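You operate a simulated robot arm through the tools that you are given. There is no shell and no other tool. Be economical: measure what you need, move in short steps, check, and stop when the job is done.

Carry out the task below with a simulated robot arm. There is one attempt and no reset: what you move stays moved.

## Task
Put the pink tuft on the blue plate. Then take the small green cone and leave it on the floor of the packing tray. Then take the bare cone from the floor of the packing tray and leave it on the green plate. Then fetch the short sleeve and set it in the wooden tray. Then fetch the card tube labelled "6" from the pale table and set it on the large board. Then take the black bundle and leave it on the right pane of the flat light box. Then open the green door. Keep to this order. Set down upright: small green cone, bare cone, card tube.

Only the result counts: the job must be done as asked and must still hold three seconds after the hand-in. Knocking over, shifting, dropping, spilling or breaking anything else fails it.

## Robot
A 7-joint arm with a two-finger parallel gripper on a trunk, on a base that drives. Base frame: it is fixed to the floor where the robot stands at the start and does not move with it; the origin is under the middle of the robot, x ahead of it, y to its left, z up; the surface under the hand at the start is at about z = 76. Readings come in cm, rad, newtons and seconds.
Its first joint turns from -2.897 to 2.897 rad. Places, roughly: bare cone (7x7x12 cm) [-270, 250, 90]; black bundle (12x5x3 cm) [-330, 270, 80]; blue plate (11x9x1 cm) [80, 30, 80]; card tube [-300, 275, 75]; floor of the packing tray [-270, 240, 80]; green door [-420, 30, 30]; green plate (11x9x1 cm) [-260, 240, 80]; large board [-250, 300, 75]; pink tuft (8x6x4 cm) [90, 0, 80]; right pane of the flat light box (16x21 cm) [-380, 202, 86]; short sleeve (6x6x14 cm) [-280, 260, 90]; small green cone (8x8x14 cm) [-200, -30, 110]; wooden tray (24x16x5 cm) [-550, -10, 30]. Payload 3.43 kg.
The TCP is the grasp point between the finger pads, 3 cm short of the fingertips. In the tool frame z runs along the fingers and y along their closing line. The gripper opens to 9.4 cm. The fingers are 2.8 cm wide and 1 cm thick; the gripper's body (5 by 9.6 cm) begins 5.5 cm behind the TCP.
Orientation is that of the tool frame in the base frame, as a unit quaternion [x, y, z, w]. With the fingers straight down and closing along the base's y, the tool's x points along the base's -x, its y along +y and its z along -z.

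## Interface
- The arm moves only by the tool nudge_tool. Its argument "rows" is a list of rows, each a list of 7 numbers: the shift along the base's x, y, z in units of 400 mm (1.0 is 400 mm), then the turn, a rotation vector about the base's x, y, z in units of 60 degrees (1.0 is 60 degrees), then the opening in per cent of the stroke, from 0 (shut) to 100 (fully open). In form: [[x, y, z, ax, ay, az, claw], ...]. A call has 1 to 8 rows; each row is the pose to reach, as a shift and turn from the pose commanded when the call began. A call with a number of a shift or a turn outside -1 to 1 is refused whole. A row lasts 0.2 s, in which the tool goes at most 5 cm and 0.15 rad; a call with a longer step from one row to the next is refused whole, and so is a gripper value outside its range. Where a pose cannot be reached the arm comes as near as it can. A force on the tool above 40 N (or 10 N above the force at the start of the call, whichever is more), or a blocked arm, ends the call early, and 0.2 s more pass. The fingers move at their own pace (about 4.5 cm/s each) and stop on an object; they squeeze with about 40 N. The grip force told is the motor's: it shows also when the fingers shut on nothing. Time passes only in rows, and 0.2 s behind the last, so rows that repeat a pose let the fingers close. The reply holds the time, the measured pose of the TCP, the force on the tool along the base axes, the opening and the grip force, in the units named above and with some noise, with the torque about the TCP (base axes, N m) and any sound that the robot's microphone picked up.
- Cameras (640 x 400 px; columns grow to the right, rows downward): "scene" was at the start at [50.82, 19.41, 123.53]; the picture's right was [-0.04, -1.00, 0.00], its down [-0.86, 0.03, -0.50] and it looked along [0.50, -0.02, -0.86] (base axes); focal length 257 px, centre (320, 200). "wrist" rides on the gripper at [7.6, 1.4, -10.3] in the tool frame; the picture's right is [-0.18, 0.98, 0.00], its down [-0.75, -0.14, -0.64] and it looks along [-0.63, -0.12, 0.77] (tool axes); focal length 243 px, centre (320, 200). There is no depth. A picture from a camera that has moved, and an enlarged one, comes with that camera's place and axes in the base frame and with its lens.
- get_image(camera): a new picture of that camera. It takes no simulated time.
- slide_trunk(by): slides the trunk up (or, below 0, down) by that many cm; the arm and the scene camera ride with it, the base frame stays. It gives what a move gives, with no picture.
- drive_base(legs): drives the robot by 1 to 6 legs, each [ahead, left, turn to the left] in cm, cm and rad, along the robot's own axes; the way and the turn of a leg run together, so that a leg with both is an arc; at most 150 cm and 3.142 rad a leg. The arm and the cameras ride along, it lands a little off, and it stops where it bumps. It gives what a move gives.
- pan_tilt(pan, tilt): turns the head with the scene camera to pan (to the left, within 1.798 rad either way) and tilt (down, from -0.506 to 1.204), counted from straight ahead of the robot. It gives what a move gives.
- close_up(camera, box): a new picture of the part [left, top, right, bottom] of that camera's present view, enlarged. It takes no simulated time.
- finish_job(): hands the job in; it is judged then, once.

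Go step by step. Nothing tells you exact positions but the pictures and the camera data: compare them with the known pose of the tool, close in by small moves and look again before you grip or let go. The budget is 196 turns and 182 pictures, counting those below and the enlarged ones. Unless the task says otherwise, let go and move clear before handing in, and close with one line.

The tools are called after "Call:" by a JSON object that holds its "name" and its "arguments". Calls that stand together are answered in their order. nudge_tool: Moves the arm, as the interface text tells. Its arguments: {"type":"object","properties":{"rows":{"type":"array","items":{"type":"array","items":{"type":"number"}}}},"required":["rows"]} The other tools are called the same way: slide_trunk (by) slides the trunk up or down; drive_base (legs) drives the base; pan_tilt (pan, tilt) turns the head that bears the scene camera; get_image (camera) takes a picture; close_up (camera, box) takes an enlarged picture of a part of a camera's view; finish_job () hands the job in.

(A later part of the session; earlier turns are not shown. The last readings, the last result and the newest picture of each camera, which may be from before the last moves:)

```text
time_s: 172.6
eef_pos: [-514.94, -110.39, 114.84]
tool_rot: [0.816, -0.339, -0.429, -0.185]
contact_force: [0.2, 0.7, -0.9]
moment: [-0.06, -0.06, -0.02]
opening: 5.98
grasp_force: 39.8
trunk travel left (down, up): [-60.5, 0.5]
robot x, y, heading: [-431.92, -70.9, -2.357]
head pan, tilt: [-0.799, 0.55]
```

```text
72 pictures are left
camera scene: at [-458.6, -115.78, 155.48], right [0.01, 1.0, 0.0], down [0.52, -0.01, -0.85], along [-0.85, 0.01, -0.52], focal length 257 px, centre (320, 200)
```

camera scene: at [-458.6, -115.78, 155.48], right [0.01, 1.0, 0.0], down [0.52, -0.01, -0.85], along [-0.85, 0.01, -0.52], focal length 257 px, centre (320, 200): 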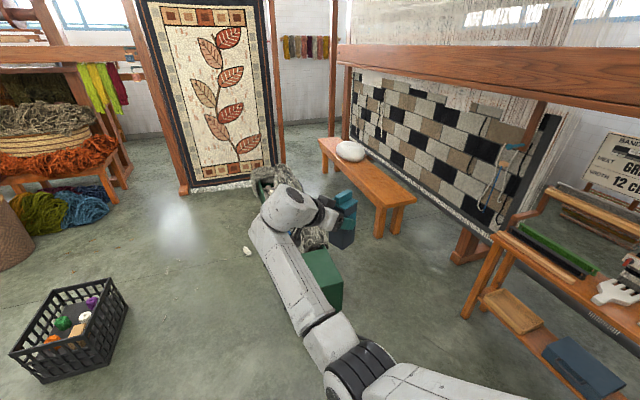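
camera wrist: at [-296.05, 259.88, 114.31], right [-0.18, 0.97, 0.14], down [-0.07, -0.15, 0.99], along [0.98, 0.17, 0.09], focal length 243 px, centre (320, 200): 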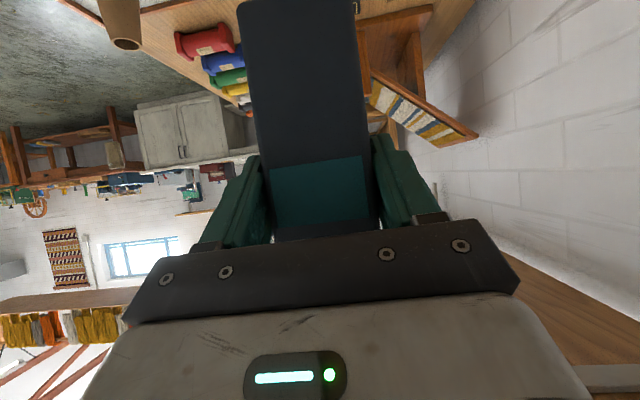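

The wooden tray is on the low shelf of the tool bench at about [-545, -10]. Zooming in for geometry.

Call:
{"name": "close_up", "arguments": {"camera": "scene", "box": [440, 190, 640, 400]}}

```text
1.90 times, centred on (540, 295) of scene
camera zoom: at [-458.6, -115.78, 155.48], right [0.01, 1.0, 0.0], down [0.52, -0.01, -0.85], along [-0.85, 0.01, -0.52], focal length 489 px, centre (-99, 19)
```

zoom: 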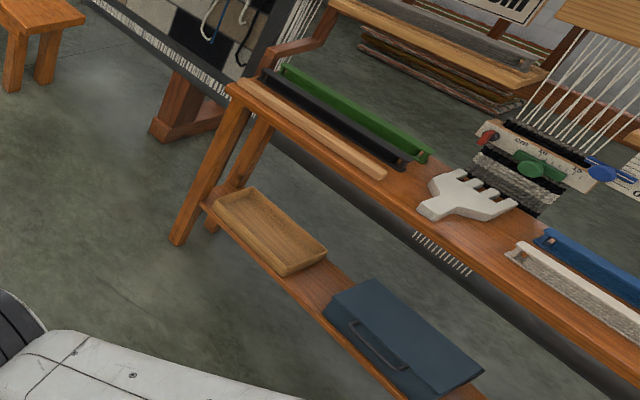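

The tray sits partly under the bench top (z≈65), so I'll bring the sleeve in from the front with the hand tilted forward. First I'll yaw the hand back to the robot's forward direction and retract it.

Call:
{"name": "nudge_tool", "arguments": {"rows": [[0.07, 0, 0, 0, 0, 0.12, 30], [0.14, 0, 0, 0, 0, 0.24, 30], [0.21, 0, 0, 0, 0, 0.36, 30], [0.28, -0.01, 0, 0, 0, 0.48, 30], [0.35, -0.02, 0, 0, 0, 0.6, 30], [0.42, -0.02, 0, 0, 0, 0.75, 30]]}}

Call:
{"name": "nudge_tool", "arguments": {"rows": [[0.06, 0, 0, 0, 0, 0.12, 30], [0.12, -0.01, 0, 0, 0, 0.24, 30], [0.18, -0.02, 0, 0, 0, 0.36, 30], [0.24, -0.03, 0, 0, 0, 0.48, 30], [0.3, -0.04, 0, 0, 0, 0.6, 30], [0.36, -0.05, 0, 0, 0, 0.75, 30]]}}

Call:
{"name": "get_image", "arguments": {"camera": "wrist"}}

```text
refused: row 6 steps farther than a row can; nothing moved
```

```text
refused: row 6 steps farther than a row can; nothing moved
```

```text
70 pictures are left
camera wrist: at [-506.97, -120.61, 114.29], right [-0.78, -0.61, 0.14], down [0.17, 0.01, 0.99], along [-0.61, 0.79, 0.09], focal length 243 px, centre (320, 200)
```

wrist: 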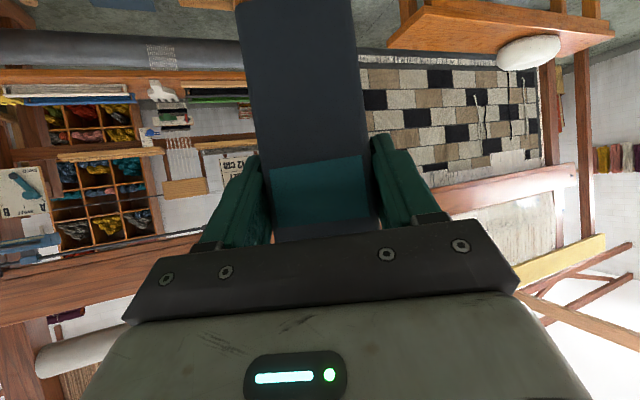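

Last rotation step was too large; repeating with even steps.

Call:
{"name": "nudge_tool", "arguments": {"rows": [[0.06, 0, 0, 0, 0, 0.11, 30], [0.12, 0, 0, 0, 0, 0.22, 30], [0.18, 0, 0, 0, 0, 0.33, 30], [0.24, -0.01, 0, 0, 0, 0.44, 30], [0.3, -0.02, 0, 0, 0, 0.55, 30], [0.36, -0.02, 0, 0, 0, 0.66, 30], [0.42, -0.02, 0, 0, 0, 0.75, 30]]}}

Call:
{"name": "nudge_tool", "arguments": {"rows": [[0.06, 0, 0, 0, 0, 0.11, 30], [0.12, -0.01, 0, 0, 0, 0.22, 30], [0.18, -0.02, 0, 0, 0, 0.33, 30], [0.24, -0.03, 0, 0, 0, 0.44, 30], [0.3, -0.04, 0, 0, 0, 0.55, 30], [0.36, -0.05, 0, 0, 0, 0.66, 30], [0.42, -0.06, 0, 0, 0, 0.75, 30]]}}

```text
time_s: 174.2
eef_pos: [-498.22, -111.1, 114.97]
tool_rot: [0.884, -0.001, -0.468, -0.007]
contact_force: [0.6, -0.3, -1.4]
moment: [-0.01, 0.01, 0.01]
opening: 5.96
grasp_force: 39.6
trunk travel left (down, up): [-60.5, 0.5]
robot x, y, heading: [-431.81, -70.9, -2.358]
head pan, tilt: [-0.799, 0.55]
```

```text
time_s: 175.8
eef_pos: [-484.22, -113.02, 109.68]
tool_rot: [0.881, 0.21, -0.406, 0.119]
contact_force: [1.1, 0.6, -0.7]
moment: [-0.01, -0.02, 0.03]
opening: 5.98
grasp_force: 40.3
out of reach, approached as far as the arm can: row 4, 5, 6, 7
trunk travel left (down, up): [-60.5, 0.5]
robot x, y, heading: [-432.27, -70.96, -2.355]
head pan, tilt: [-0.799, 0.55]
```

The arm can't fold in that close, but the hand is now tilted nearly forward, which is what I need. Driving to about [-498, -86] and turning to face the tray.

Call:
{"name": "drive_base", "arguments": {"legs": [[57, -36, 0], [0, 0, -1.73]]}}

Call:
{"name": "pan_tilt", "arguments": {"pan": 0, "tilt": 0.95}}

Call:
{"name": "get_image", "arguments": {"camera": "scene"}}

```text
time_s: 183.7
eef_pos: [-533.5, -29.79, 109.69]
tool_rot: [0.74, -0.522, -0.358, -0.226]
contact_force: [0.0, 0.4, -0.8]
moment: [0.01, 0.03, 0.03]
opening: 5.98
grasp_force: 39.8
trunk travel left (down, up): [-60.5, 0.5]
robot x, y, heading: [-497.91, -86.29, 2.23]
head pan, tilt: [-0.799, 0.55]
```

```text
time_s: 184.8
eef_pos: [-533.53, -29.63, 109.61]
tool_rot: [0.741, -0.523, -0.357, -0.225]
contact_force: [0.0, 0.2, -1.5]
moment: [0.01, 0.02, 0.03]
opening: 5.99
grasp_force: 40.4
trunk travel left (down, up): [-60.5, 0.5]
robot x, y, heading: [-498.2, -86.87, 2.233]
head pan, tilt: [0.0, 0.949]
```

```text
69 pictures are left
camera scene: at [-545.35, -57.91, 152.19], right [0.79, 0.61, 0.0], down [0.5, -0.64, -0.58], along [-0.36, 0.46, -0.81], focal length 257 px, centre (320, 200)
```

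scene: 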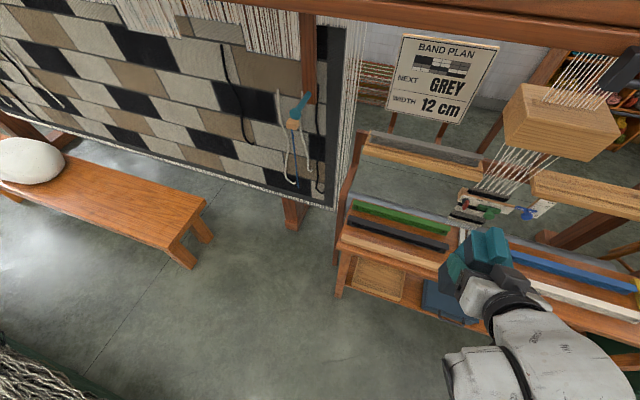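

The tray is mostly under the bench top: centre about [-549, -9], front edge about 7–8 cm ahead of that. Lowering the trunk so the sleeve can slide in under the plank from the front.

Call:
{"name": "slide_trunk", "arguments": {"by": -52}}

Call:
{"name": "nudge_tool", "arguments": {"rows": [[-0.03, 0.02, -0.06, 0.02, 0.01, 0, 30], [-0.08, 0.05, -0.13, 0.04, 0.02, 0, 30], [-0.13, 0.09, -0.2, 0.06, 0.025, 0, 30], [-0.18, 0.13, -0.26, 0.08, 0.03, 0, 30], [-0.225, 0.16, -0.31, 0.084, 0.034, 0, 30], [-0.242, 0.175, -0.33, 0.084, 0.034, 0, 30]]}}

Call:
{"name": "get_image", "arguments": {"camera": "scene"}}

Call:
{"name": "get_image", "arguments": {"camera": "wrist"}}

```text
refused: -52 is not a number from -40 to 40
```

```text
time_s: 186.2
eef_pos: [-543.19, -22.64, 96.32]
tool_rot: [0.723, -0.51, -0.394, -0.248]
contact_force: [-0.5, -0.8, -1.9]
moment: [-0.03, 0.01, 0.02]
opening: 5.97
grasp_force: 39.7
trunk travel left (down, up): [-60.5, 0.5]
robot x, y, heading: [-498.37, -87.24, 2.224]
head pan, tilt: [0.0, 0.949]
```

```text
68 pictures are left
camera scene: at [-545.36, -57.91, 152.19], right [0.79, 0.61, 0.0], down [0.5, -0.64, -0.58], along [-0.36, 0.46, -0.81], focal length 257 px, centre (320, 200)
```

scene: 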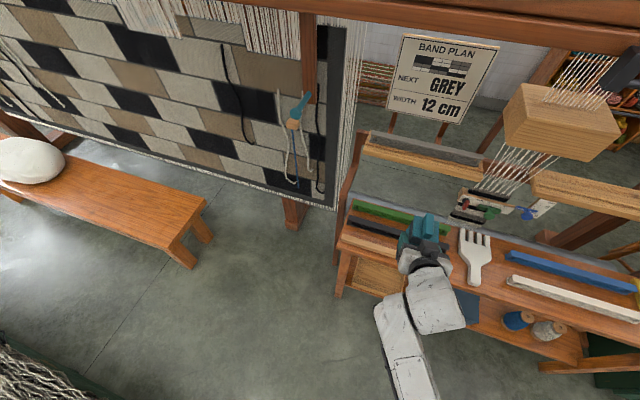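

```text
67 pictures are left
camera wrist: at [-539.9, -35.27, 95.8], right [-0.95, -0.25, 0.19], down [0.21, -0.03, 0.98], along [-0.24, 0.97, 0.08], focal length 243 px, centre (320, 200)
```

wrist: 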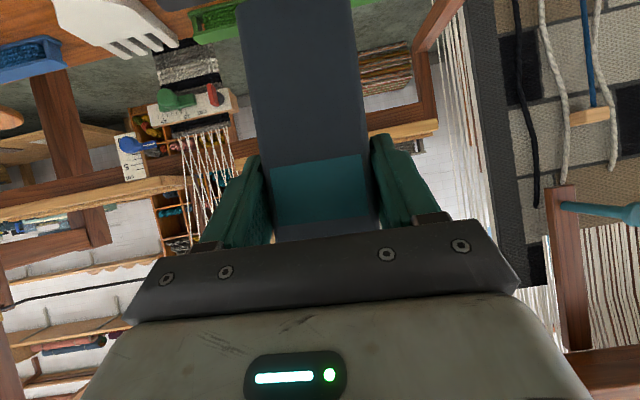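

The hand is in position above; I'll move back 4 cm for clearance, then lower the trunk in two slides.

Call:
{"name": "nudge_tool", "arguments": {"rows": [[0.038, -0.0925, 0, 0, 0, 0, 30], [0.038, -0.0925, 0, 0, 0, 0, 30]]}}

Call:
{"name": "slide_trunk", "arguments": {"by": -40}}

Call:
{"name": "slide_trunk", "arguments": {"by": -12}}

Call:
{"name": "get_image", "arguments": {"camera": "wrist"}}

Call:
{"name": "get_image", "arguments": {"camera": "scene"}}

```text
time_s: 186.8
eef_pos: [-541.69, -26.41, 96.42]
tool_rot: [0.722, -0.511, -0.394, -0.249]
contact_force: [-0.3, 0.5, -0.9]
moment: [-0.04, -0.01, 0.01]
opening: 5.99
grasp_force: 40.2
trunk travel left (down, up): [-60.5, 0.5]
robot x, y, heading: [-498.12, -86.65, 2.227]
head pan, tilt: [0.0, 0.949]
```

```text
time_s: 190.7
eef_pos: [-541.77, -26.41, 56.34]
tool_rot: [0.723, -0.51, -0.394, -0.249]
contact_force: [0.3, -0.7, -1.8]
moment: [0.0, 0.0, -0.02]
opening: 5.96
grasp_force: 39.4
trunk travel left (down, up): [-20.5, 40.5]
robot x, y, heading: [-498.27, -86.73, 2.232]
head pan, tilt: [0.0, 0.949]
```

```text
time_s: 192.2
eef_pos: [-541.66, -26.41, 44.46]
tool_rot: [0.723, -0.511, -0.393, -0.249]
contact_force: [0.2, 0.4, -1.1]
moment: [0.0, -0.01, 0.0]
opening: 5.99
grasp_force: 40.4
trunk travel left (down, up): [-8.5, 52.5]
robot x, y, heading: [-498.54, -86.95, 2.229]
head pan, tilt: [0.0, 0.949]
```

```text
66 pictures are left
camera wrist: at [-538.46, -39.01, 43.95], right [-0.95, -0.25, 0.19], down [0.21, -0.03, 0.98], along [-0.24, 0.97, 0.08], focal length 243 px, centre (320, 200)
```

wrist: 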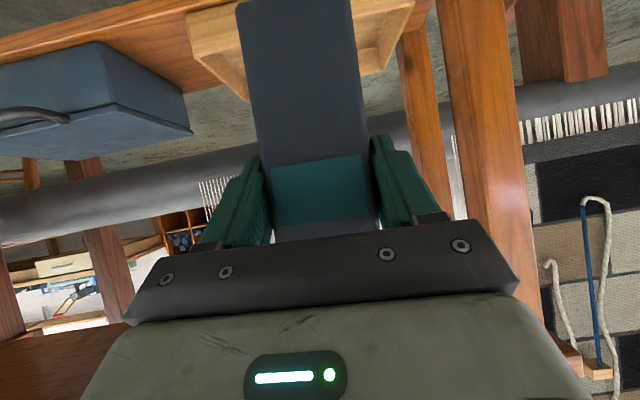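

```text
65 pictures are left
camera scene: at [-545.35, -57.92, 100.19], right [0.79, 0.61, 0.0], down [0.5, -0.64, -0.58], along [-0.36, 0.46, -0.81], focal length 257 px, centre (320, 200)
```

scene: 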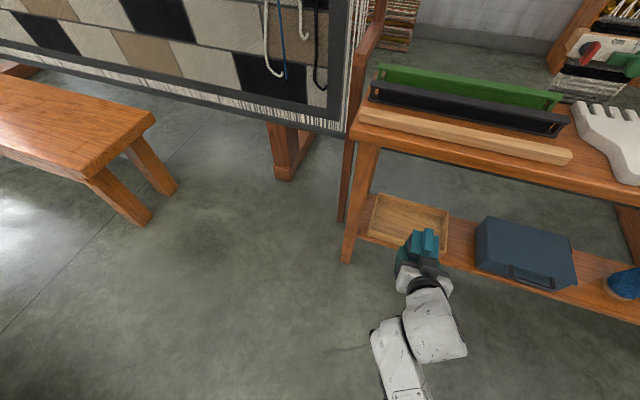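

The tray centre is about [-549, -10.2], well aligned. Advancing the sleeve over the tray.

Call:
{"name": "nudge_tool", "arguments": {"rows": [[-0.03, 0.07, 0.025, 0, 0, 0, 30], [-0.07, 0.15, 0.025, 0, 0, 0, 30], [-0.11, 0.24, 0.025, 0, 0, 0, 30], [-0.15, 0.32, 0.025, 0, 0, 0, 30], [-0.172, 0.38, 0.025, 0, 0, 0, 30], [-0.172, 0.38, 0.025, 0, 0, 0, 30]]}}

Call:
{"name": "get_image", "arguments": {"camera": "wrist"}}

Call:
{"name": "close_up", "arguments": {"camera": "scene", "box": [330, 120, 530, 320]}}

```text
time_s: 193.6
eef_pos: [-548.65, -11.1, 45.22]
tool_rot: [0.723, -0.511, -0.393, -0.249]
contact_force: [-0.1, 0.5, -0.8]
moment: [-0.03, -0.02, 0.0]
opening: 5.98
grasp_force: 39.9
trunk travel left (down, up): [-8.5, 52.5]
robot x, y, heading: [-498.48, -87.03, 2.228]
head pan, tilt: [0.0, 0.949]
```

```text
64 pictures are left
camera wrist: at [-545.36, -23.78, 44.79], right [-0.95, -0.25, 0.19], down [0.21, -0.03, 0.98], along [-0.24, 0.97, 0.08], focal length 243 px, centre (320, 200)
```

wrist: 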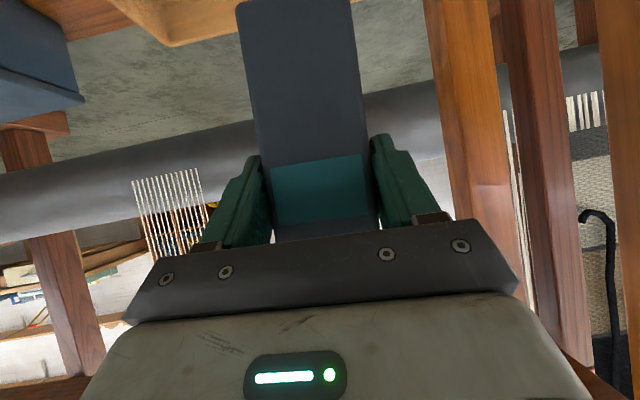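

```text
2.00 times, centred on (430, 220) of scene
camera zoom: at [-545.35, -57.92, 100.18], right [0.79, 0.61, 0.0], down [0.5, -0.64, -0.58], along [-0.36, 0.46, -0.81], focal length 513 px, centre (100, 160)
```

zoom: 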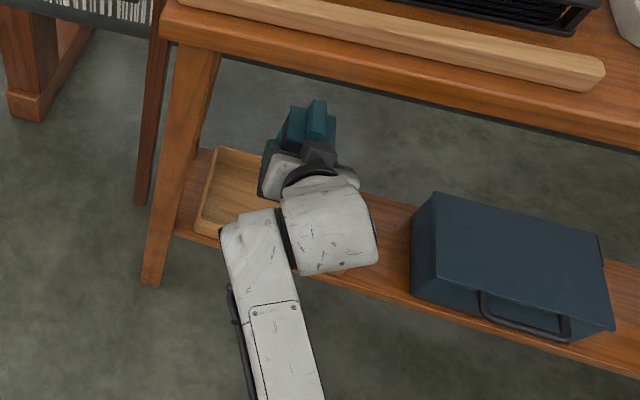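

The sleeve is over the tray centre. Lowering slowly until contact.

Call:
{"name": "nudge_tool", "arguments": {"rows": [[0, 0, -0.06, 0, 0, 0, 30], [0, 0, -0.12, 0, 0, 0, 30], [0, 0, -0.15, 0, 0, 0, 30], [0, 0, -0.165, 0, 0, 0, 30], [0, 0, -0.175, 0, 0, 0, 30], [0, 0, -0.185, 0, 0, 0, 30]]}}

```text
time_s: 194.9
eef_pos: [-548.54, -11.19, 37.99]
tool_rot: [0.722, -0.511, -0.394, -0.249]
contact_force: [-0.6, 0.6, -1.2]
moment: [-0.04, -0.02, -0.01]
opening: 5.97
grasp_force: 39.4
trunk travel left (down, up): [-8.5, 52.5]
robot x, y, heading: [-498.13, -87.03, 2.232]
head pan, tilt: [0.0, 0.949]
```

Call:
{"name": "nudge_tool", "arguments": {"rows": [[0, 0, -0.01, 0, 0, 0, 30], [0, 0, -0.018, 0, 0, 0, 30], [0, 0, -0.025, 0, 0, 0, 30], [0, 0, -0.032, 0, 0, 0, 30]]}}

Call:
{"name": "get_image", "arguments": {"camera": "wrist"}}

```text
time_s: 195.9
eef_pos: [-548.68, -11.09, 36.82]
tool_rot: [0.724, -0.51, -0.393, -0.248]
contact_force: [0.7, -0.3, 0.2]
moment: [-0.03, 0.02, -0.01]
opening: 5.97
grasp_force: 40.1
trunk travel left (down, up): [-8.5, 52.5]
robot x, y, heading: [-498.14, -86.97, 2.233]
head pan, tilt: [0.0, 0.949]
```

```text
62 pictures are left
camera wrist: at [-545.35, -23.73, 36.27], right [-0.95, -0.25, 0.19], down [0.21, -0.03, 0.98], along [-0.24, 0.97, 0.08], focal length 243 px, centre (320, 200)
```

wrist: 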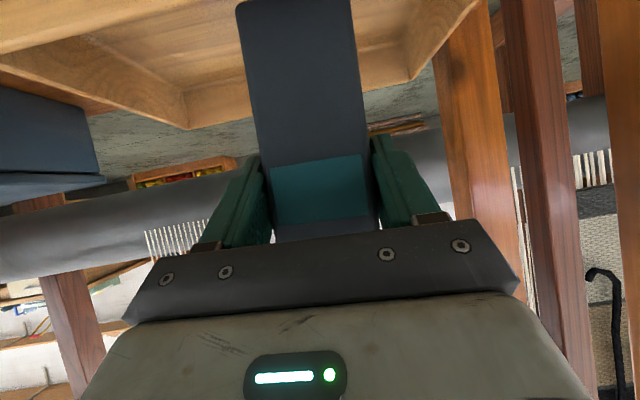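

Call:
{"name": "nudge_tool", "arguments": {"rows": [[0, 0, -0.01, 0, 0, 0, 30], [0, 0, -0.02, 0, 0, 0, 30], [0, 0, -0.028, 0, 0, 0, 30], [0, 0, -0.036, 0, 0, 0, 30], [0, 0, -0.044, 0, 0, 0, 30]]}}

```text
time_s: 197.2
eef_pos: [-548.48, -11.18, 34.8]
tool_rot: [0.723, -0.51, -0.393, -0.249]
contact_force: [0.3, 0.6, -0.7]
moment: [-0.02, -0.01, -0.02]
opening: 5.99
grasp_force: 40.7
trunk travel left (down, up): [-8.5, 52.5]
robot x, y, heading: [-498.19, -87.33, 2.234]
head pan, tilt: [0.0, 0.949]
```

Call:
{"name": "close_up", "arguments": {"camera": "scene", "box": [360, 140, 500, 260]}}

Call:
{"name": "close_up", "arguments": {"camera": "wrist", "box": [120, 0, 520, 200]}}

```text
3.33 times, centred on (430, 200) of scene
camera zoom: at [-545.36, -57.92, 100.19], right [0.79, 0.61, 0.0], down [0.5, -0.64, -0.58], along [-0.36, 0.46, -0.81], focal length 856 px, centre (-47, 200)
```

zoom: 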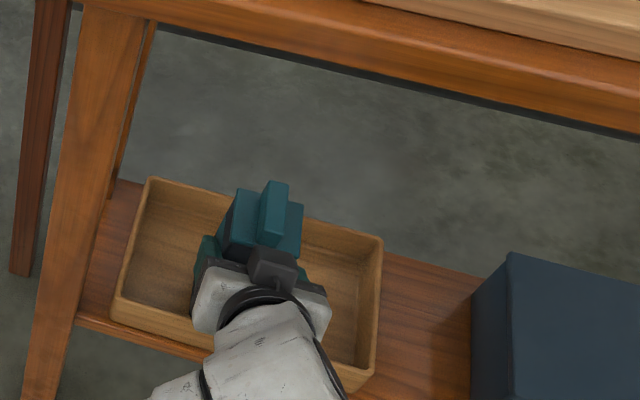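

```text
1.60 times, centred on (320, 100) of wrist
camera zoom: at [-545.29, -23.74, 34.44], right [-0.95, -0.25, 0.19], down [0.21, -0.03, 0.98], along [-0.24, 0.97, 0.08], focal length 388 px, centre (320, 360)
```

zoom: 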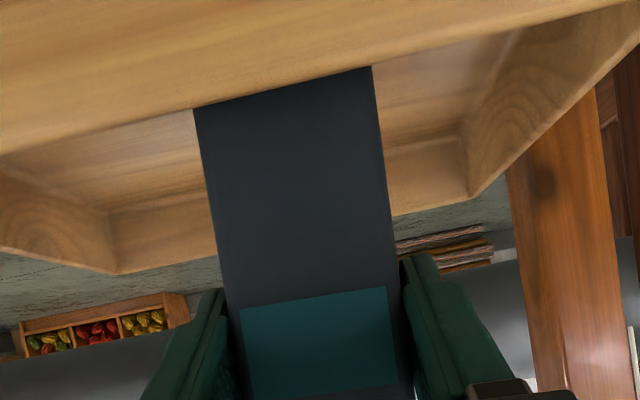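

The sleeve is well inside the tray. Lowering on to contact.

Call:
{"name": "nudge_tool", "arguments": {"rows": [[0, 0, -0.01, 0, 0, 0, 30], [0, 0, -0.018, 0, 0, 0, 30], [0, 0, -0.026, 0, 0, 0, 30], [0, 0, -0.034, 0, 0, 0, 30], [0, 0, -0.042, 0, 0, 0, 30]]}}

```text
time_s: 198.3
eef_pos: [-548.83, -11.07, 33.92]
tool_rot: [0.722, -0.507, -0.399, -0.251]
contact_force: [2.2, -10.0, 36.6]
moment: [0.32, -0.83, -0.2]
opening: 5.99
grasp_force: 40.3
trunk travel left (down, up): [-8.5, 52.5]
robot x, y, heading: [-497.95, -86.84, 2.224]
head pan, tilt: [0.0, 0.949]
```

Contact made. Easing up, releasing, and retreating along the tool axis.

Call:
{"name": "nudge_tool", "arguments": {"rows": [[0, 0, 0.006, 0, 0, 0, 50], [0, 0, 0.006, 0, 0, 0, 80], [0, 0, 0.006, 0, 0, 0, 100], [0, 0, 0.006, 0, 0, 0, 100], [0.02, -0.048, 0.04, 0, 0, 0, 100], [0.05, -0.12, 0.09, 0, 0, 0, 100], [0.09, -0.22, 0.14, 0, 0, 0, 100], [0.13, -0.32, 0.19, 0, 0, 0, 100]]}}

Call:
{"name": "get_image", "arguments": {"camera": "scene"}}

```text
time_s: 200.2
eef_pos: [-543.44, -23.99, 40.97]
tool_rot: [0.723, -0.51, -0.394, -0.248]
contact_force: [-0.3, -0.4, 0.9]
moment: [-0.01, -0.04, 0.04]
opening: 9.38
grasp_force: 0.1
trunk travel left (down, up): [-8.5, 52.5]
robot x, y, heading: [-498.49, -86.89, 2.228]
head pan, tilt: [0.0, 0.949]
```

```text
59 pictures are left
camera scene: at [-545.36, -57.9, 100.18], right [0.79, 0.61, 0.0], down [0.5, -0.64, -0.58], along [-0.36, 0.46, -0.81], focal length 257 px, centre (320, 200)
```

scene: 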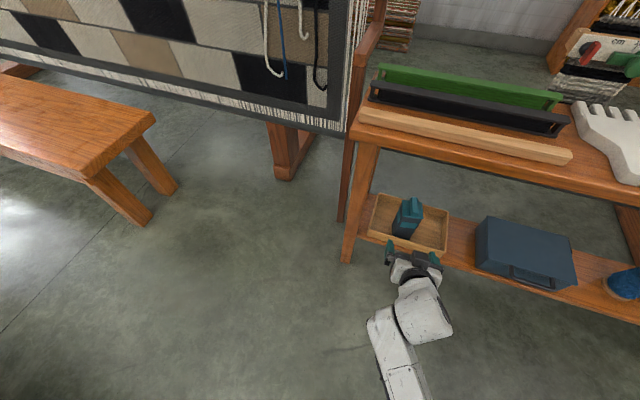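

The sleeve stands in the wooden tray. Now raising the trunk and driving back through the gap to the bench for tube "6".

Call:
{"name": "slide_trunk", "arguments": {"by": 40}}

Call:
{"name": "slide_trunk", "arguments": {"by": 12}}

Call:
{"name": "drive_base", "arguments": {"legs": [[-46, -36, 0], [0, 0, -1.393], [131, 0, 0], [125, 0, 0], [0, 0, 1.03]]}}

Call:
{"name": "pan_tilt", "arguments": {"pan": 0, "tilt": 0.75}}

Call:
{"name": "get_image", "arguments": {"camera": "scene"}}

```text
time_s: 204.0
eef_pos: [-543.48, -23.94, 80.74]
tool_rot: [0.724, -0.51, -0.393, -0.248]
contact_force: [0.1, -0.7, 0.5]
moment: [0.03, -0.01, -0.01]
opening: 9.4
grasp_force: 0.0
trunk travel left (down, up): [-48.5, 12.5]
robot x, y, heading: [-498.39, -86.93, 2.227]
head pan, tilt: [0.0, 0.949]
```

```text
time_s: 205.5
eef_pos: [-543.36, -23.99, 92.93]
tool_rot: [0.724, -0.511, -0.393, -0.248]
contact_force: [0.1, -0.4, -0.7]
moment: [-0.01, 0.01, 0.02]
opening: 9.39
grasp_force: 0.1
trunk travel left (down, up): [-60.5, 0.5]
robot x, y, heading: [-498.51, -87.03, 2.226]
head pan, tilt: [0.0, 0.949]
```

```text
time_s: 226.9
eef_pos: [-283.51, 156.81, 92.86]
tool_rot: [-0.61, 0.642, 0.337, 0.32]
contact_force: [-0.8, 0.0, 0.2]
moment: [0.02, 0.01, 0.01]
opening: 9.37
grasp_force: 0.2
trunk travel left (down, up): [-60.5, 0.5]
robot x, y, heading: [-265.96, 81.14, 1.837]
head pan, tilt: [0.0, 0.949]
```

```text
time_s: 227.6
eef_pos: [-283.62, 156.69, 92.92]
tool_rot: [-0.61, 0.642, 0.337, 0.32]
contact_force: [-0.2, 0.4, 0.7]
moment: [0.0, 0.02, -0.01]
opening: 9.4
grasp_force: 0.1
trunk travel left (down, up): [-60.5, 0.5]
robot x, y, heading: [-266.02, 81.12, 1.834]
head pan, tilt: [0.0, 0.75]
```

```text
58 pictures are left
camera scene: at [-298.69, 127.03, 153.74], right [0.96, 0.26, 0.0], down [0.18, -0.66, -0.73], along [-0.19, 0.7, -0.68], focal length 257 px, centre (320, 200)
```

scene: 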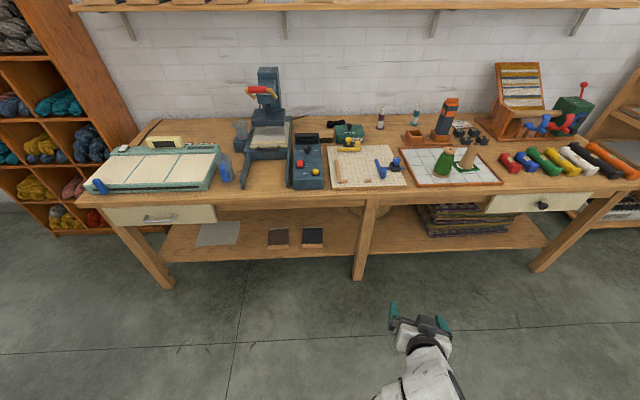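

The bench is as I left it. I'll raise the hand, square its tilt to the bench (about 45°), and drive in for tube "6" at about [-301.4, 273.6].

Call:
{"name": "nudge_tool", "arguments": {"rows": [[0, 0, 0.11, -0.04, -0.006, 0.07, 100], [0, 0, 0.22, -0.08, -0.012, 0.14, 100], [0, 0, 0.33, -0.125, -0.018, 0.21, 100], [0, 0, 0.42, -0.167, -0.0245, 0.281, 100]]}}

Call:
{"name": "drive_base", "arguments": {"legs": [[0, -22, 0.03], [92, 0, 0]]}}

Call:
{"name": "pan_tilt", "arguments": {"pan": 0, "tilt": 0.9}}

Call:
{"name": "get_image", "arguments": {"camera": "scene"}}

Call:
{"name": "get_image", "arguments": {"camera": "wrist"}}

```text
time_s: 228.6
eef_pos: [-283.64, 156.84, 109.68]
tool_rot: [0.728, -0.567, -0.315, -0.22]
contact_force: [-0.7, -0.1, 0.7]
moment: [-0.01, 0.01, 0.03]
opening: 9.42
grasp_force: 0.0
trunk travel left (down, up): [-60.5, 0.5]
robot x, y, heading: [-265.91, 81.41, 1.839]
head pan, tilt: [0.0, 0.75]
```

```text
time_s: 234.9
eef_pos: [-292.07, 252.73, 109.56]
tool_rot: [0.736, -0.556, -0.319, -0.217]
contact_force: [-0.1, 0.5, 0.5]
moment: [0.02, 0.05, 0.02]
opening: 9.37
grasp_force: 0.0
trunk travel left (down, up): [-60.5, 0.5]
robot x, y, heading: [-271.94, 177.93, 1.868]
head pan, tilt: [0.0, 0.75]
```

```text
time_s: 235.6
eef_pos: [-292.1, 252.72, 109.51]
tool_rot: [0.737, -0.555, -0.32, -0.216]
contact_force: [-0.6, 0.1, -0.3]
moment: [0.01, -0.01, 0.04]
opening: 9.41
grasp_force: 0.0
trunk travel left (down, up): [-60.5, 0.5]
robot x, y, heading: [-271.93, 178.05, 1.871]
head pan, tilt: [0.0, 0.901]
```

```text
57 pictures are left
camera scene: at [-305.95, 221.69, 152.55], right [0.96, 0.3, 0.0], down [0.23, -0.75, -0.62], along [-0.18, 0.59, -0.78], focal length 257 px, centre (320, 200)
```

scene: 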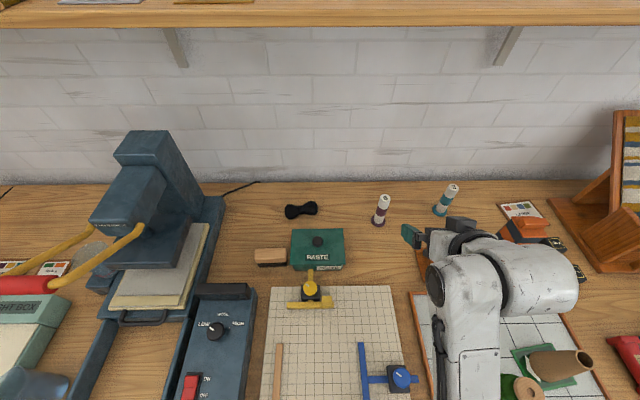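

```text
56 pictures are left
camera wrist: at [-289.68, 240.08, 111.38], right [-0.97, -0.16, 0.17], down [0.15, 0.12, 0.98], along [-0.18, 0.98, -0.1], focal length 243 px, centre (320, 200)
```

wrist: 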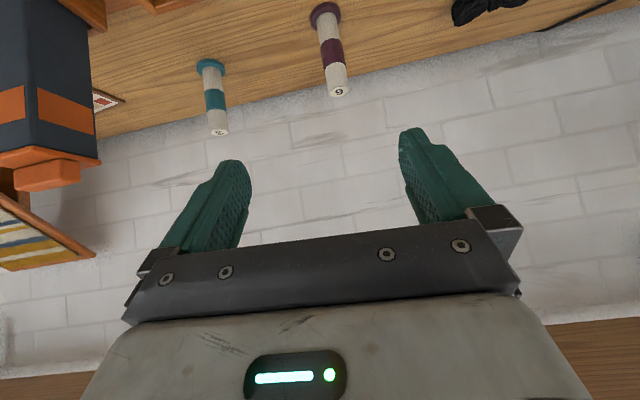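

Tube "6" is at about [-300.9, 272.7] with its top at z≈92. Moving over it and looking.

Call:
{"name": "nudge_tool", "arguments": {"rows": [[-0.04, 0.1, 0, 0, 0, 0, 100], [-0.08, 0.2, -0.02, 0, 0, 0, 100], [-0.13, 0.3, -0.06, 0, 0, 0, 100], [-0.175, 0.4, -0.11, 0, 0, 0, 100], [-0.217, 0.49, -0.16, 0, 0, 0, 100], [-0.217, 0.49, -0.19, 0, 0, 0, 100]]}}

Call:
{"name": "get_image", "arguments": {"camera": "wrist"}}

Call:
{"name": "get_image", "arguments": {"camera": "scene"}}

```text
time_s: 237.0
eef_pos: [-300.8, 272.33, 101.92]
tool_rot: [0.736, -0.556, -0.319, -0.217]
contact_force: [-0.3, -0.1, 0.0]
moment: [0.01, 0.04, -0.01]
opening: 9.42
grasp_force: 0.0
trunk travel left (down, up): [-60.5, 0.5]
robot x, y, heading: [-271.52, 177.47, 1.872]
head pan, tilt: [0.0, 0.901]
```

```text
55 pictures are left
camera wrist: at [-298.34, 259.75, 103.6], right [-0.97, -0.16, 0.17], down [0.15, 0.12, 0.98], along [-0.18, 0.98, -0.1], focal length 243 px, centre (320, 200)
```

wrist: 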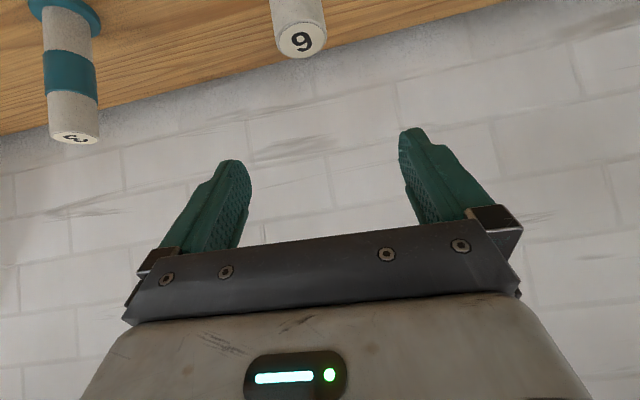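

```text
54 pictures are left
camera scene: at [-305.96, 221.71, 152.54], right [0.96, 0.3, 0.0], down [0.23, -0.75, -0.62], along [-0.18, 0.59, -0.78], focal length 257 px, centre (320, 200)
```

scene: 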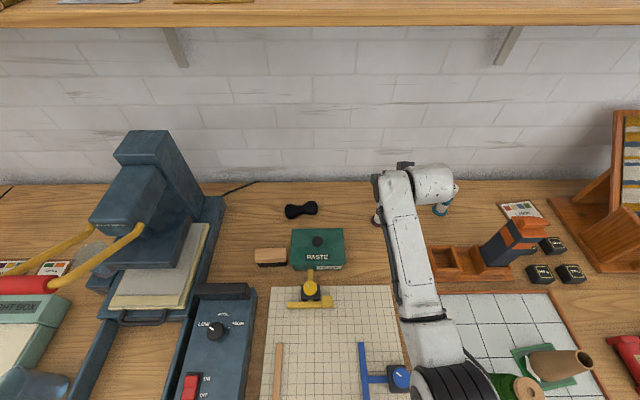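

Nearly centred. Shifting slightly and descending with the fingers straddling the tube.

Call:
{"name": "nudge_tool", "arguments": {"rows": [[-0.012, 0.018, -0.05, 0, 0, 0, 100], [-0.012, 0.018, -0.14, 0, 0, 0, 100], [-0.012, 0.018, -0.23, 0, 0, 0, 100], [-0.012, 0.018, -0.3, 0, 0, 0, 100], [-0.012, 0.018, -0.345, 0, 0, 0, 100], [-0.012, 0.018, -0.345, 0, 0, 0, 100]]}}

Call:
{"name": "get_image", "arguments": {"camera": "wrist"}}

```text
time_s: 238.4
eef_pos: [-301.22, 272.86, 88.06]
tool_rot: [0.736, -0.556, -0.32, -0.216]
contact_force: [0.7, -0.2, 0.2]
moment: [0.02, 0.02, 0.04]
opening: 9.41
grasp_force: 0.0
trunk travel left (down, up): [-60.5, 0.5]
robot x, y, heading: [-272.04, 178.09, 1.873]
head pan, tilt: [0.0, 0.901]
```

```text
53 pictures are left
camera wrist: at [-298.88, 260.28, 89.88], right [-0.97, -0.16, 0.17], down [0.15, 0.12, 0.98], along [-0.18, 0.98, -0.09], focal length 243 px, centre (320, 200)
```

wrist: 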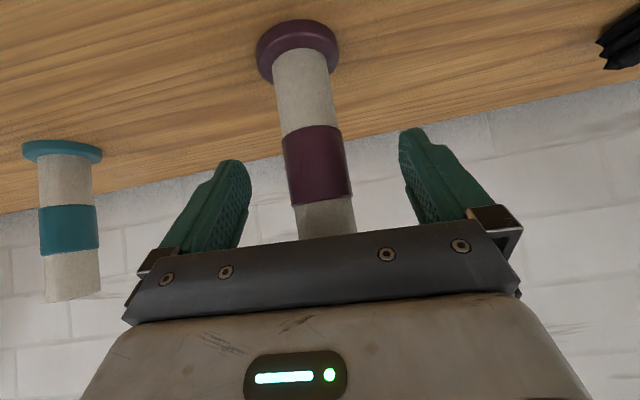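

Perfectly centred. Closing and lifting slightly.

Call:
{"name": "nudge_tool", "arguments": {"rows": [[0, 0, 0, 0, 0, 0, 70], [0, 0, 0, 0, 0, 0, 45], [0, 0, 0, 0, 0, 0, 25], [0, 0, 0, 0, 0, 0, 10], [0, 0, 0, 0, 0, 0, 8], [0, 0, 0.05, 0, 0, 0, 8], [0, 0, 0.14, 0, 0, 0, 8], [0, 0, 0.25, 0, 0, 0, 8]]}}

Call:
{"name": "get_image", "arguments": {"camera": "wrist"}}

```text
time_s: 240.2
eef_pos: [-301.3, 273.15, 98.18]
tool_rot: [0.737, -0.555, -0.319, -0.215]
contact_force: [0.2, 0.4, 0.0]
moment: [0.03, -0.01, 0.0]
opening: 3.37
grasp_force: 40.4
trunk travel left (down, up): [-60.5, 0.5]
robot x, y, heading: [-272.17, 177.88, 1.875]
head pan, tilt: [0.0, 0.901]
```

```text
52 pictures are left
camera wrist: at [-298.87, 260.47, 99.99], right [-0.97, -0.16, 0.17], down [0.15, 0.12, 0.98], along [-0.18, 0.98, -0.1], focal length 243 px, centre (320, 200)
```

wrist: 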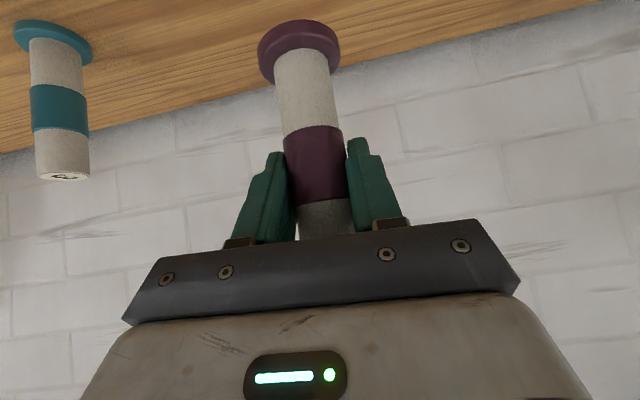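

Tube "6" is held. I'll lift it, back off, strafe right to the "LARGE" board, and come forward again.

Call:
{"name": "nudge_tool", "arguments": {"rows": [[0, 0, 0.12, 0, 0, 0, 8], [0, 0, 0.24, 0, 0, 0, 8], [0, 0, 0.36, 0, 0, 0, 8], [0, 0, 0.38, 0, 0, 0, 8]]}}

Call:
{"name": "drive_base", "arguments": {"legs": [[-32, 0, 0], [0, -50, 0], [26, 0, 0]]}}

Call:
{"name": "get_image", "arguments": {"camera": "scene"}}

Call:
{"name": "get_image", "arguments": {"camera": "wrist"}}

```text
time_s: 241.2
eef_pos: [-301.29, 273.03, 113.53]
tool_rot: [0.737, -0.555, -0.32, -0.215]
contact_force: [0.4, 0.6, -0.7]
moment: [0.0, -0.01, 0.01]
opening: 3.39
grasp_force: 39.7
trunk travel left (down, up): [-60.5, 0.5]
robot x, y, heading: [-271.81, 178.04, 1.871]
head pan, tilt: [0.0, 0.901]
```

```text
time_s: 247.3
eef_pos: [-251.43, 281.71, 113.33]
tool_rot: [0.738, -0.554, -0.32, -0.215]
contact_force: [0.0, 0.0, 0.4]
moment: [-0.01, 0.0, 0.02]
opening: 3.38
grasp_force: 40.2
trunk travel left (down, up): [-60.5, 0.5]
robot x, y, heading: [-222.13, 186.4, 1.882]
head pan, tilt: [0.0, 0.901]
```

```text
51 pictures are left
camera scene: at [-256.0, 230.25, 152.55], right [0.95, 0.3, 0.0], down [0.23, -0.75, -0.62], along [-0.19, 0.59, -0.78], focal length 257 px, centre (320, 200)
```

scene: 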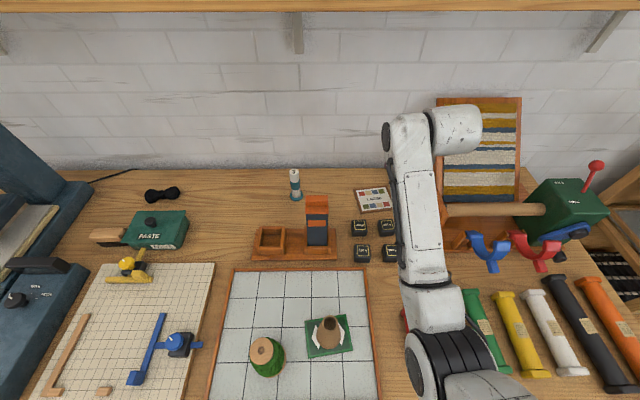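

```text
50 pictures are left
camera wrist: at [-249.03, 269.04, 115.11], right [-0.97, -0.16, 0.17], down [0.15, 0.12, 0.98], along [-0.18, 0.98, -0.1], focal length 243 px, centre (320, 200)
```

wrist: 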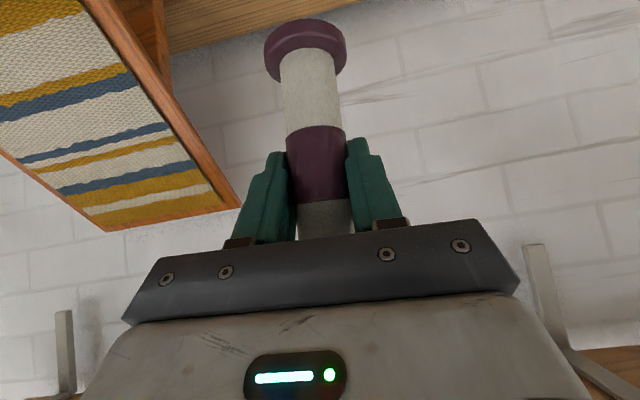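

The board is at about [-254.6, 290.4]. I'll drive 7 cm forward and centre the tube above it before descending.

Call:
{"name": "drive_base", "arguments": {"legs": [[7, 0, 0]]}}

Call:
{"name": "nudge_tool", "arguments": {"rows": [[-0.02, 0.04, -0.08, 0, 0, 0, 8], [-0.025, 0.045, -0.18, 0, 0, 0, 8], [-0.025, 0.045, -0.28, 0, 0, 0, 8], [-0.025, 0.045, -0.36, 0, 0, 0, 8]]}}

Call:
{"name": "get_image", "arguments": {"camera": "scene"}}

Call:
{"name": "get_image", "arguments": {"camera": "wrist"}}

```text
time_s: 248.3
eef_pos: [-253.59, 288.58, 113.33]
tool_rot: [0.737, -0.555, -0.319, -0.215]
contact_force: [-0.4, 0.3, -0.6]
moment: [-0.01, 0.03, -0.01]
opening: 3.4
grasp_force: 40.5
trunk travel left (down, up): [-60.5, 0.5]
robot x, y, heading: [-224.22, 193.5, 1.872]
head pan, tilt: [0.0, 0.901]
```

```text
time_s: 249.3
eef_pos: [-254.88, 290.32, 99.08]
tool_rot: [0.737, -0.555, -0.32, -0.216]
contact_force: [0.0, -0.4, 0.6]
moment: [0.03, 0.02, 0.01]
opening: 3.39
grasp_force: 40.4
trunk travel left (down, up): [-60.5, 0.5]
robot x, y, heading: [-224.5, 193.26, 1.87]
head pan, tilt: [0.0, 0.901]
```

```text
49 pictures are left
camera scene: at [-258.09, 237.17, 152.55], right [0.95, 0.3, 0.0], down [0.23, -0.75, -0.62], along [-0.18, 0.59, -0.78], focal length 257 px, centre (320, 200)
```

scene: 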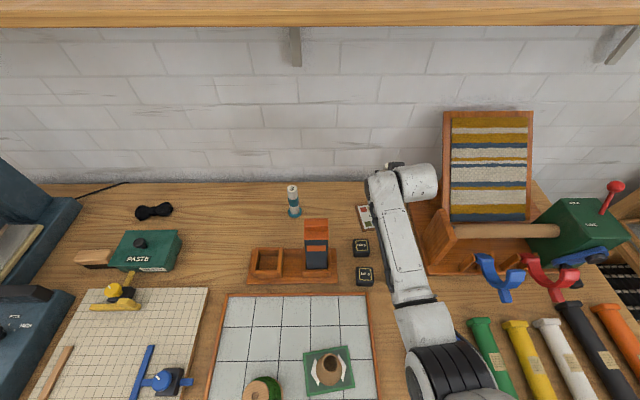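

```text
48 pictures are left
camera wrist: at [-252.33, 277.67, 100.78], right [-0.97, -0.16, 0.17], down [0.15, 0.12, 0.98], along [-0.18, 0.98, -0.09], focal length 243 px, centre (320, 200)
```

wrist: 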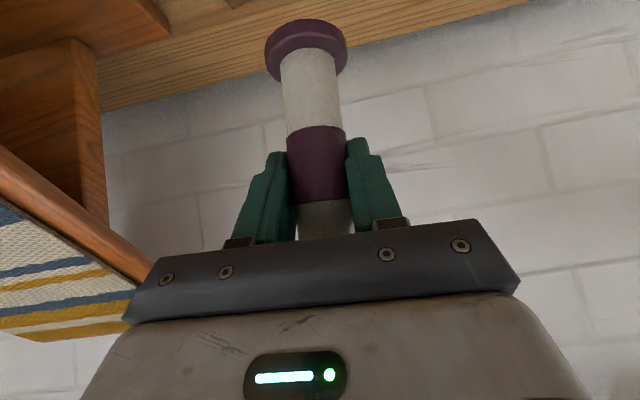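

Clear of the loom stand. Lowering onto the board.

Call:
{"name": "nudge_tool", "arguments": {"rows": [[0.005, 0, -0.08, 0, 0, 0, 8], [0.005, 0, -0.16, 0, 0, 0, 8], [0.005, 0, -0.21, 0, 0, 0, 8], [0.005, 0, -0.228, 0, 0, 0, 8], [0.005, 0, -0.238, 0, 0, 0, 8]]}}

Call:
{"name": "get_image", "arguments": {"camera": "wrist"}}

Call:
{"name": "close_up", "arguments": {"camera": "scene", "box": [300, 140, 460, 260]}}

```text
time_s: 250.6
eef_pos: [-254.33, 290.37, 89.33]
tool_rot: [0.737, -0.555, -0.319, -0.216]
contact_force: [-0.3, -0.4, -0.1]
moment: [-0.02, 0.01, -0.01]
opening: 3.39
grasp_force: 39.9
trunk travel left (down, up): [-60.5, 0.5]
robot x, y, heading: [-223.91, 193.31, 1.869]
head pan, tilt: [0.0, 0.901]
```

```text
47 pictures are left
camera wrist: at [-251.94, 277.77, 91.15], right [-0.97, -0.16, 0.17], down [0.15, 0.12, 0.98], along [-0.18, 0.98, -0.09], focal length 243 px, centre (320, 200)
```

wrist: 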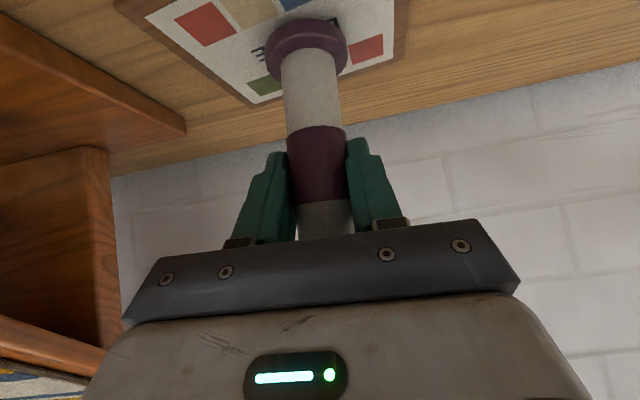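

```text
3.33 times, centred on (380, 200) of scene
camera zoom: at [-258.09, 237.17, 152.55], right [0.95, 0.3, 0.0], down [0.23, -0.75, -0.62], along [-0.18, 0.59, -0.78], focal length 856 px, centre (120, 200)
```

zoom: 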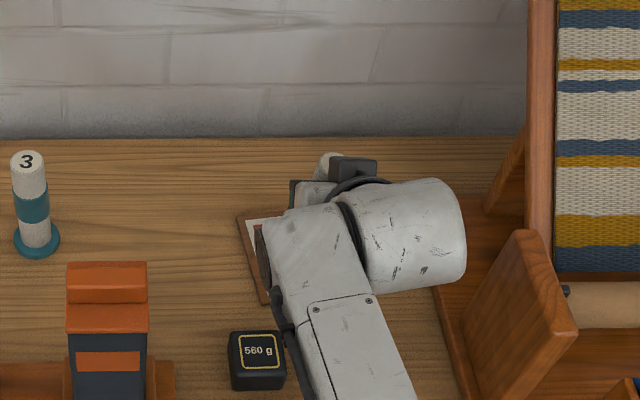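

The base is over the board, about 1.8 cm behind its centre. Shifting toward the front a little, then touching down.

Call:
{"name": "nudge_tool", "arguments": {"rows": [[0.01, -0.045, 0, 0, 0, 0, 8], [0.01, -0.045, -0.008, 0, 0, 0, 8], [0.01, -0.045, -0.014, 0, 0, 0, 8], [0.01, -0.045, -0.02, 0, 0, 0, 8], [0.01, -0.045, -0.025, 0, 0, 0, 8]]}}

Call:
{"name": "get_image", "arguments": {"camera": "wrist"}}

```text
time_s: 251.8
eef_pos: [-254.1, 288.76, 88.82]
tool_rot: [0.737, -0.553, -0.323, -0.217]
contact_force: [1.1, -5.1, 20.2]
moment: [-0.26, -0.43, -0.07]
opening: 3.39
grasp_force: 40.4
trunk travel left (down, up): [-60.5, 0.5]
robot x, y, heading: [-224.08, 193.3, 1.868]
head pan, tilt: [0.0, 0.901]
```

```text
45 pictures are left
camera wrist: at [-251.54, 276.06, 90.43], right [-0.97, -0.16, 0.17], down [0.15, 0.12, 0.98], along [-0.18, 0.98, -0.09], focal length 243 px, centre (320, 200)
```

wrist: 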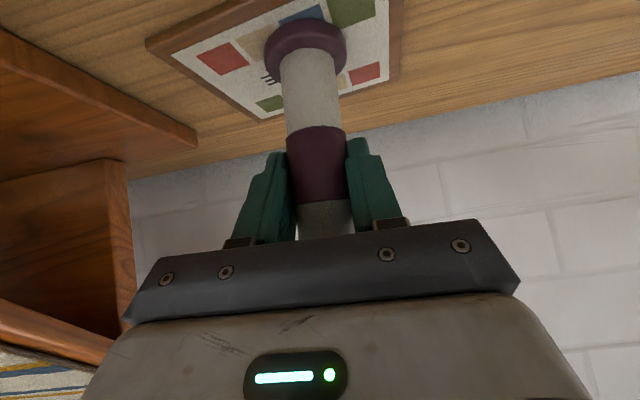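

Firm contact on the board. Easing, releasing, and retreating along the tool axis.

Call:
{"name": "nudge_tool", "arguments": {"rows": [[0, 0, 0.003, 0, 0, 0, 40], [0, 0, 0.003, 0, 0, 0, 60], [0, 0, 0.003, 0, 0, 0, 70], [0.008, -0.027, 0.03, 0, 0, 0, 70], [0.025, -0.08, 0.085, 0, 0, 0, 70], [0.045, -0.14, 0.15, 0, 0, 0, 70], [0.06, -0.19, 0.24, 0, 0, 0, 70], [0.075, -0.24, 0.34, 0, 0, 0, 70]]}}

Call:
{"name": "get_image", "arguments": {"camera": "wrist"}}

```text
time_s: 253.6
eef_pos: [-250.9, 279.07, 101.91]
tool_rot: [0.737, -0.555, -0.319, -0.216]
contact_force: [-0.6, 0.4, -0.1]
moment: [0.0, 0.0, 0.04]
opening: 6.6
grasp_force: 0.1
trunk travel left (down, up): [-60.5, 0.5]
robot x, y, heading: [-224.07, 193.44, 1.873]
head pan, tilt: [0.0, 0.901]
```

```text
44 pictures are left
camera wrist: at [-248.48, 266.44, 103.64], right [-0.97, -0.16, 0.17], down [0.15, 0.12, 0.98], along [-0.18, 0.98, -0.1], focal length 243 px, centre (320, 200)
```

wrist: 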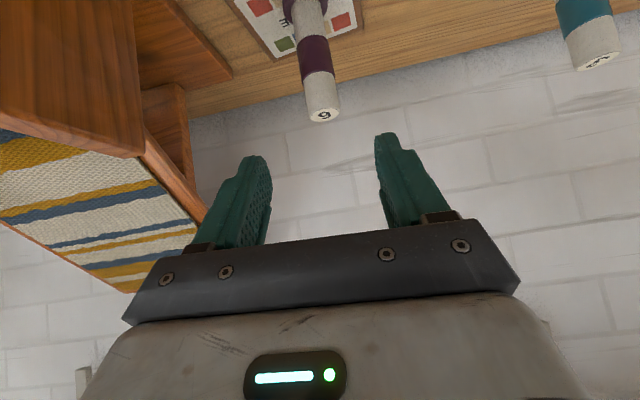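

Tube "6" stands on the LARGE board. Next is the black bundle at about [-327.4, 269.5]. I'll lift, back off, and strafe left.

Call:
{"name": "nudge_tool", "arguments": {"rows": [[0.01, -0.04, 0.1, 0, 0, 0, 70], [0.02, -0.08, 0.2, 0, 0, 0, 80], [0.03, -0.12, 0.28, 0, 0, 0, 100]]}}

Call:
{"name": "drive_base", "arguments": {"legs": [[-40, 0, 0], [0, 77, 0]]}}

Call:
{"name": "nudge_tool", "arguments": {"rows": [[0, 0, 0, -0.09, -0.027, 0, 100], [0, 0, 0, -0.18, -0.055, 0, 100], [0, 0, 0, -0.27, -0.082, 0, 100], [0, 0, 0, -0.36, -0.11, 0, 100], [0, 0, 0, -0.45, -0.137, 0, 100], [0, 0, 0, -0.54, -0.165, 0, 100], [0, 0, 0, -0.63, -0.19, 0, 100], [0, 0, 0, -0.716, -0.24, 0, 100]]}}

Call:
{"name": "nudge_tool", "arguments": {"rows": [[0, 0, 0, 0, 0, 0.12, 100], [0, 0, 0, 0, 0, 0.24, 100], [0, 0, 0, 0, 0, 0.36, 100], [0, 0, 0, 0, 0, 0.48, 100], [0, 0, 0, 0, 0, 0.6, 100], [0, 0, 0, 0, 0, 0.7, 100], [0, 0, 0, 0, 0, 0.78, 100]]}}

Call:
{"name": "nudge_tool", "arguments": {"rows": [[0, 0, 0, 0, 0, 0.12, 100], [0, 0, 0, 0, 0, 0.24, 100], [0, 0, 0, 0, 0, 0.36, 100], [0, 0, 0, 0, 0, 0.48, 100], [0, 0, 0, 0, 0, 0.6, 100], [0, 0, 0, 0, 0, 0.72, 100]]}}

Call:
{"name": "get_image", "arguments": {"camera": "scene"}}

```text
time_s: 254.3
eef_pos: [-249.64, 274.21, 113.29]
tool_rot: [0.737, -0.555, -0.32, -0.216]
contact_force: [1.1, -0.3, -0.4]
moment: [0.0, 0.0, 0.01]
opening: 9.39
grasp_force: 0.0
trunk travel left (down, up): [-60.5, 0.5]
robot x, y, heading: [-223.91, 193.41, 1.879]
head pan, tilt: [0.0, 0.901]
```

```text
time_s: 260.6
eef_pos: [-312.42, 212.86, 113.06]
tool_rot: [0.739, -0.554, -0.319, -0.215]
contact_force: [-0.1, 0.0, 0.4]
moment: [0.02, 0.0, -0.01]
opening: 9.4
grasp_force: 0.0
trunk travel left (down, up): [-60.5, 0.5]
robot x, y, heading: [-286.31, 132.04, 1.88]
head pan, tilt: [0.0, 0.901]
```

```text
time_s: 262.4
eef_pos: [-312.01, 213.58, 113.83]
tool_rot: [0.777, -0.59, -0.183, -0.121]
contact_force: [-0.3, 0.2, 0.3]
moment: [0.0, 0.0, 0.0]
opening: 9.4
grasp_force: 0.1
out of reach, approached as far as the arm can: row 4, 5, 6, 7, 8
trunk travel left (down, up): [-60.5, 0.5]
robot x, y, heading: [-286.59, 132.44, 1.881]
head pan, tilt: [0.0, 0.901]
```

```text
time_s: 264.0
eef_pos: [-311.92, 213.47, 114.0]
tool_rot: [0.948, -0.231, -0.217, -0.038]
contact_force: [-0.2, 0.0, 0.4]
moment: [-0.03, -0.03, 0.01]
opening: 9.4
grasp_force: 0.1
trunk travel left (down, up): [-60.5, 0.5]
robot x, y, heading: [-286.45, 132.42, 1.881]
head pan, tilt: [0.0, 0.901]
```

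```text
time_s: 265.4
eef_pos: [-312.02, 213.55, 114.01]
tool_rot: [0.966, 0.135, -0.215, 0.045]
contact_force: [-1.0, -1.1, 0.7]
moment: [0.02, -0.01, 0.0]
opening: 9.4
grasp_force: 0.0
trunk travel left (down, up): [-60.5, 0.5]
robot x, y, heading: [-286.21, 132.45, 1.883]
head pan, tilt: [0.0, 0.901]
```

```text
43 pictures are left
camera scene: at [-320.63, 175.87, 152.54], right [0.95, 0.3, 0.0], down [0.24, -0.75, -0.62], along [-0.19, 0.59, -0.78], focal length 257 px, centre (320, 200)
```

scene: 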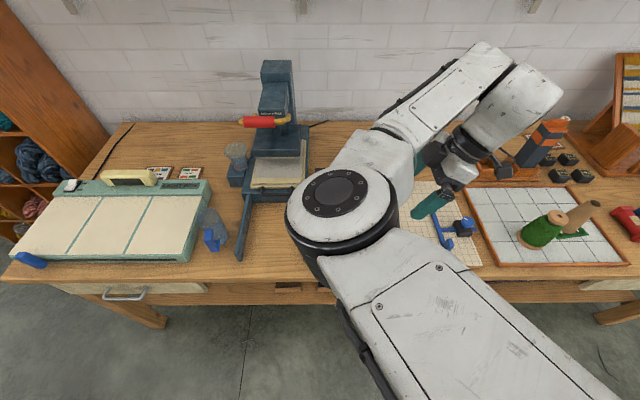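

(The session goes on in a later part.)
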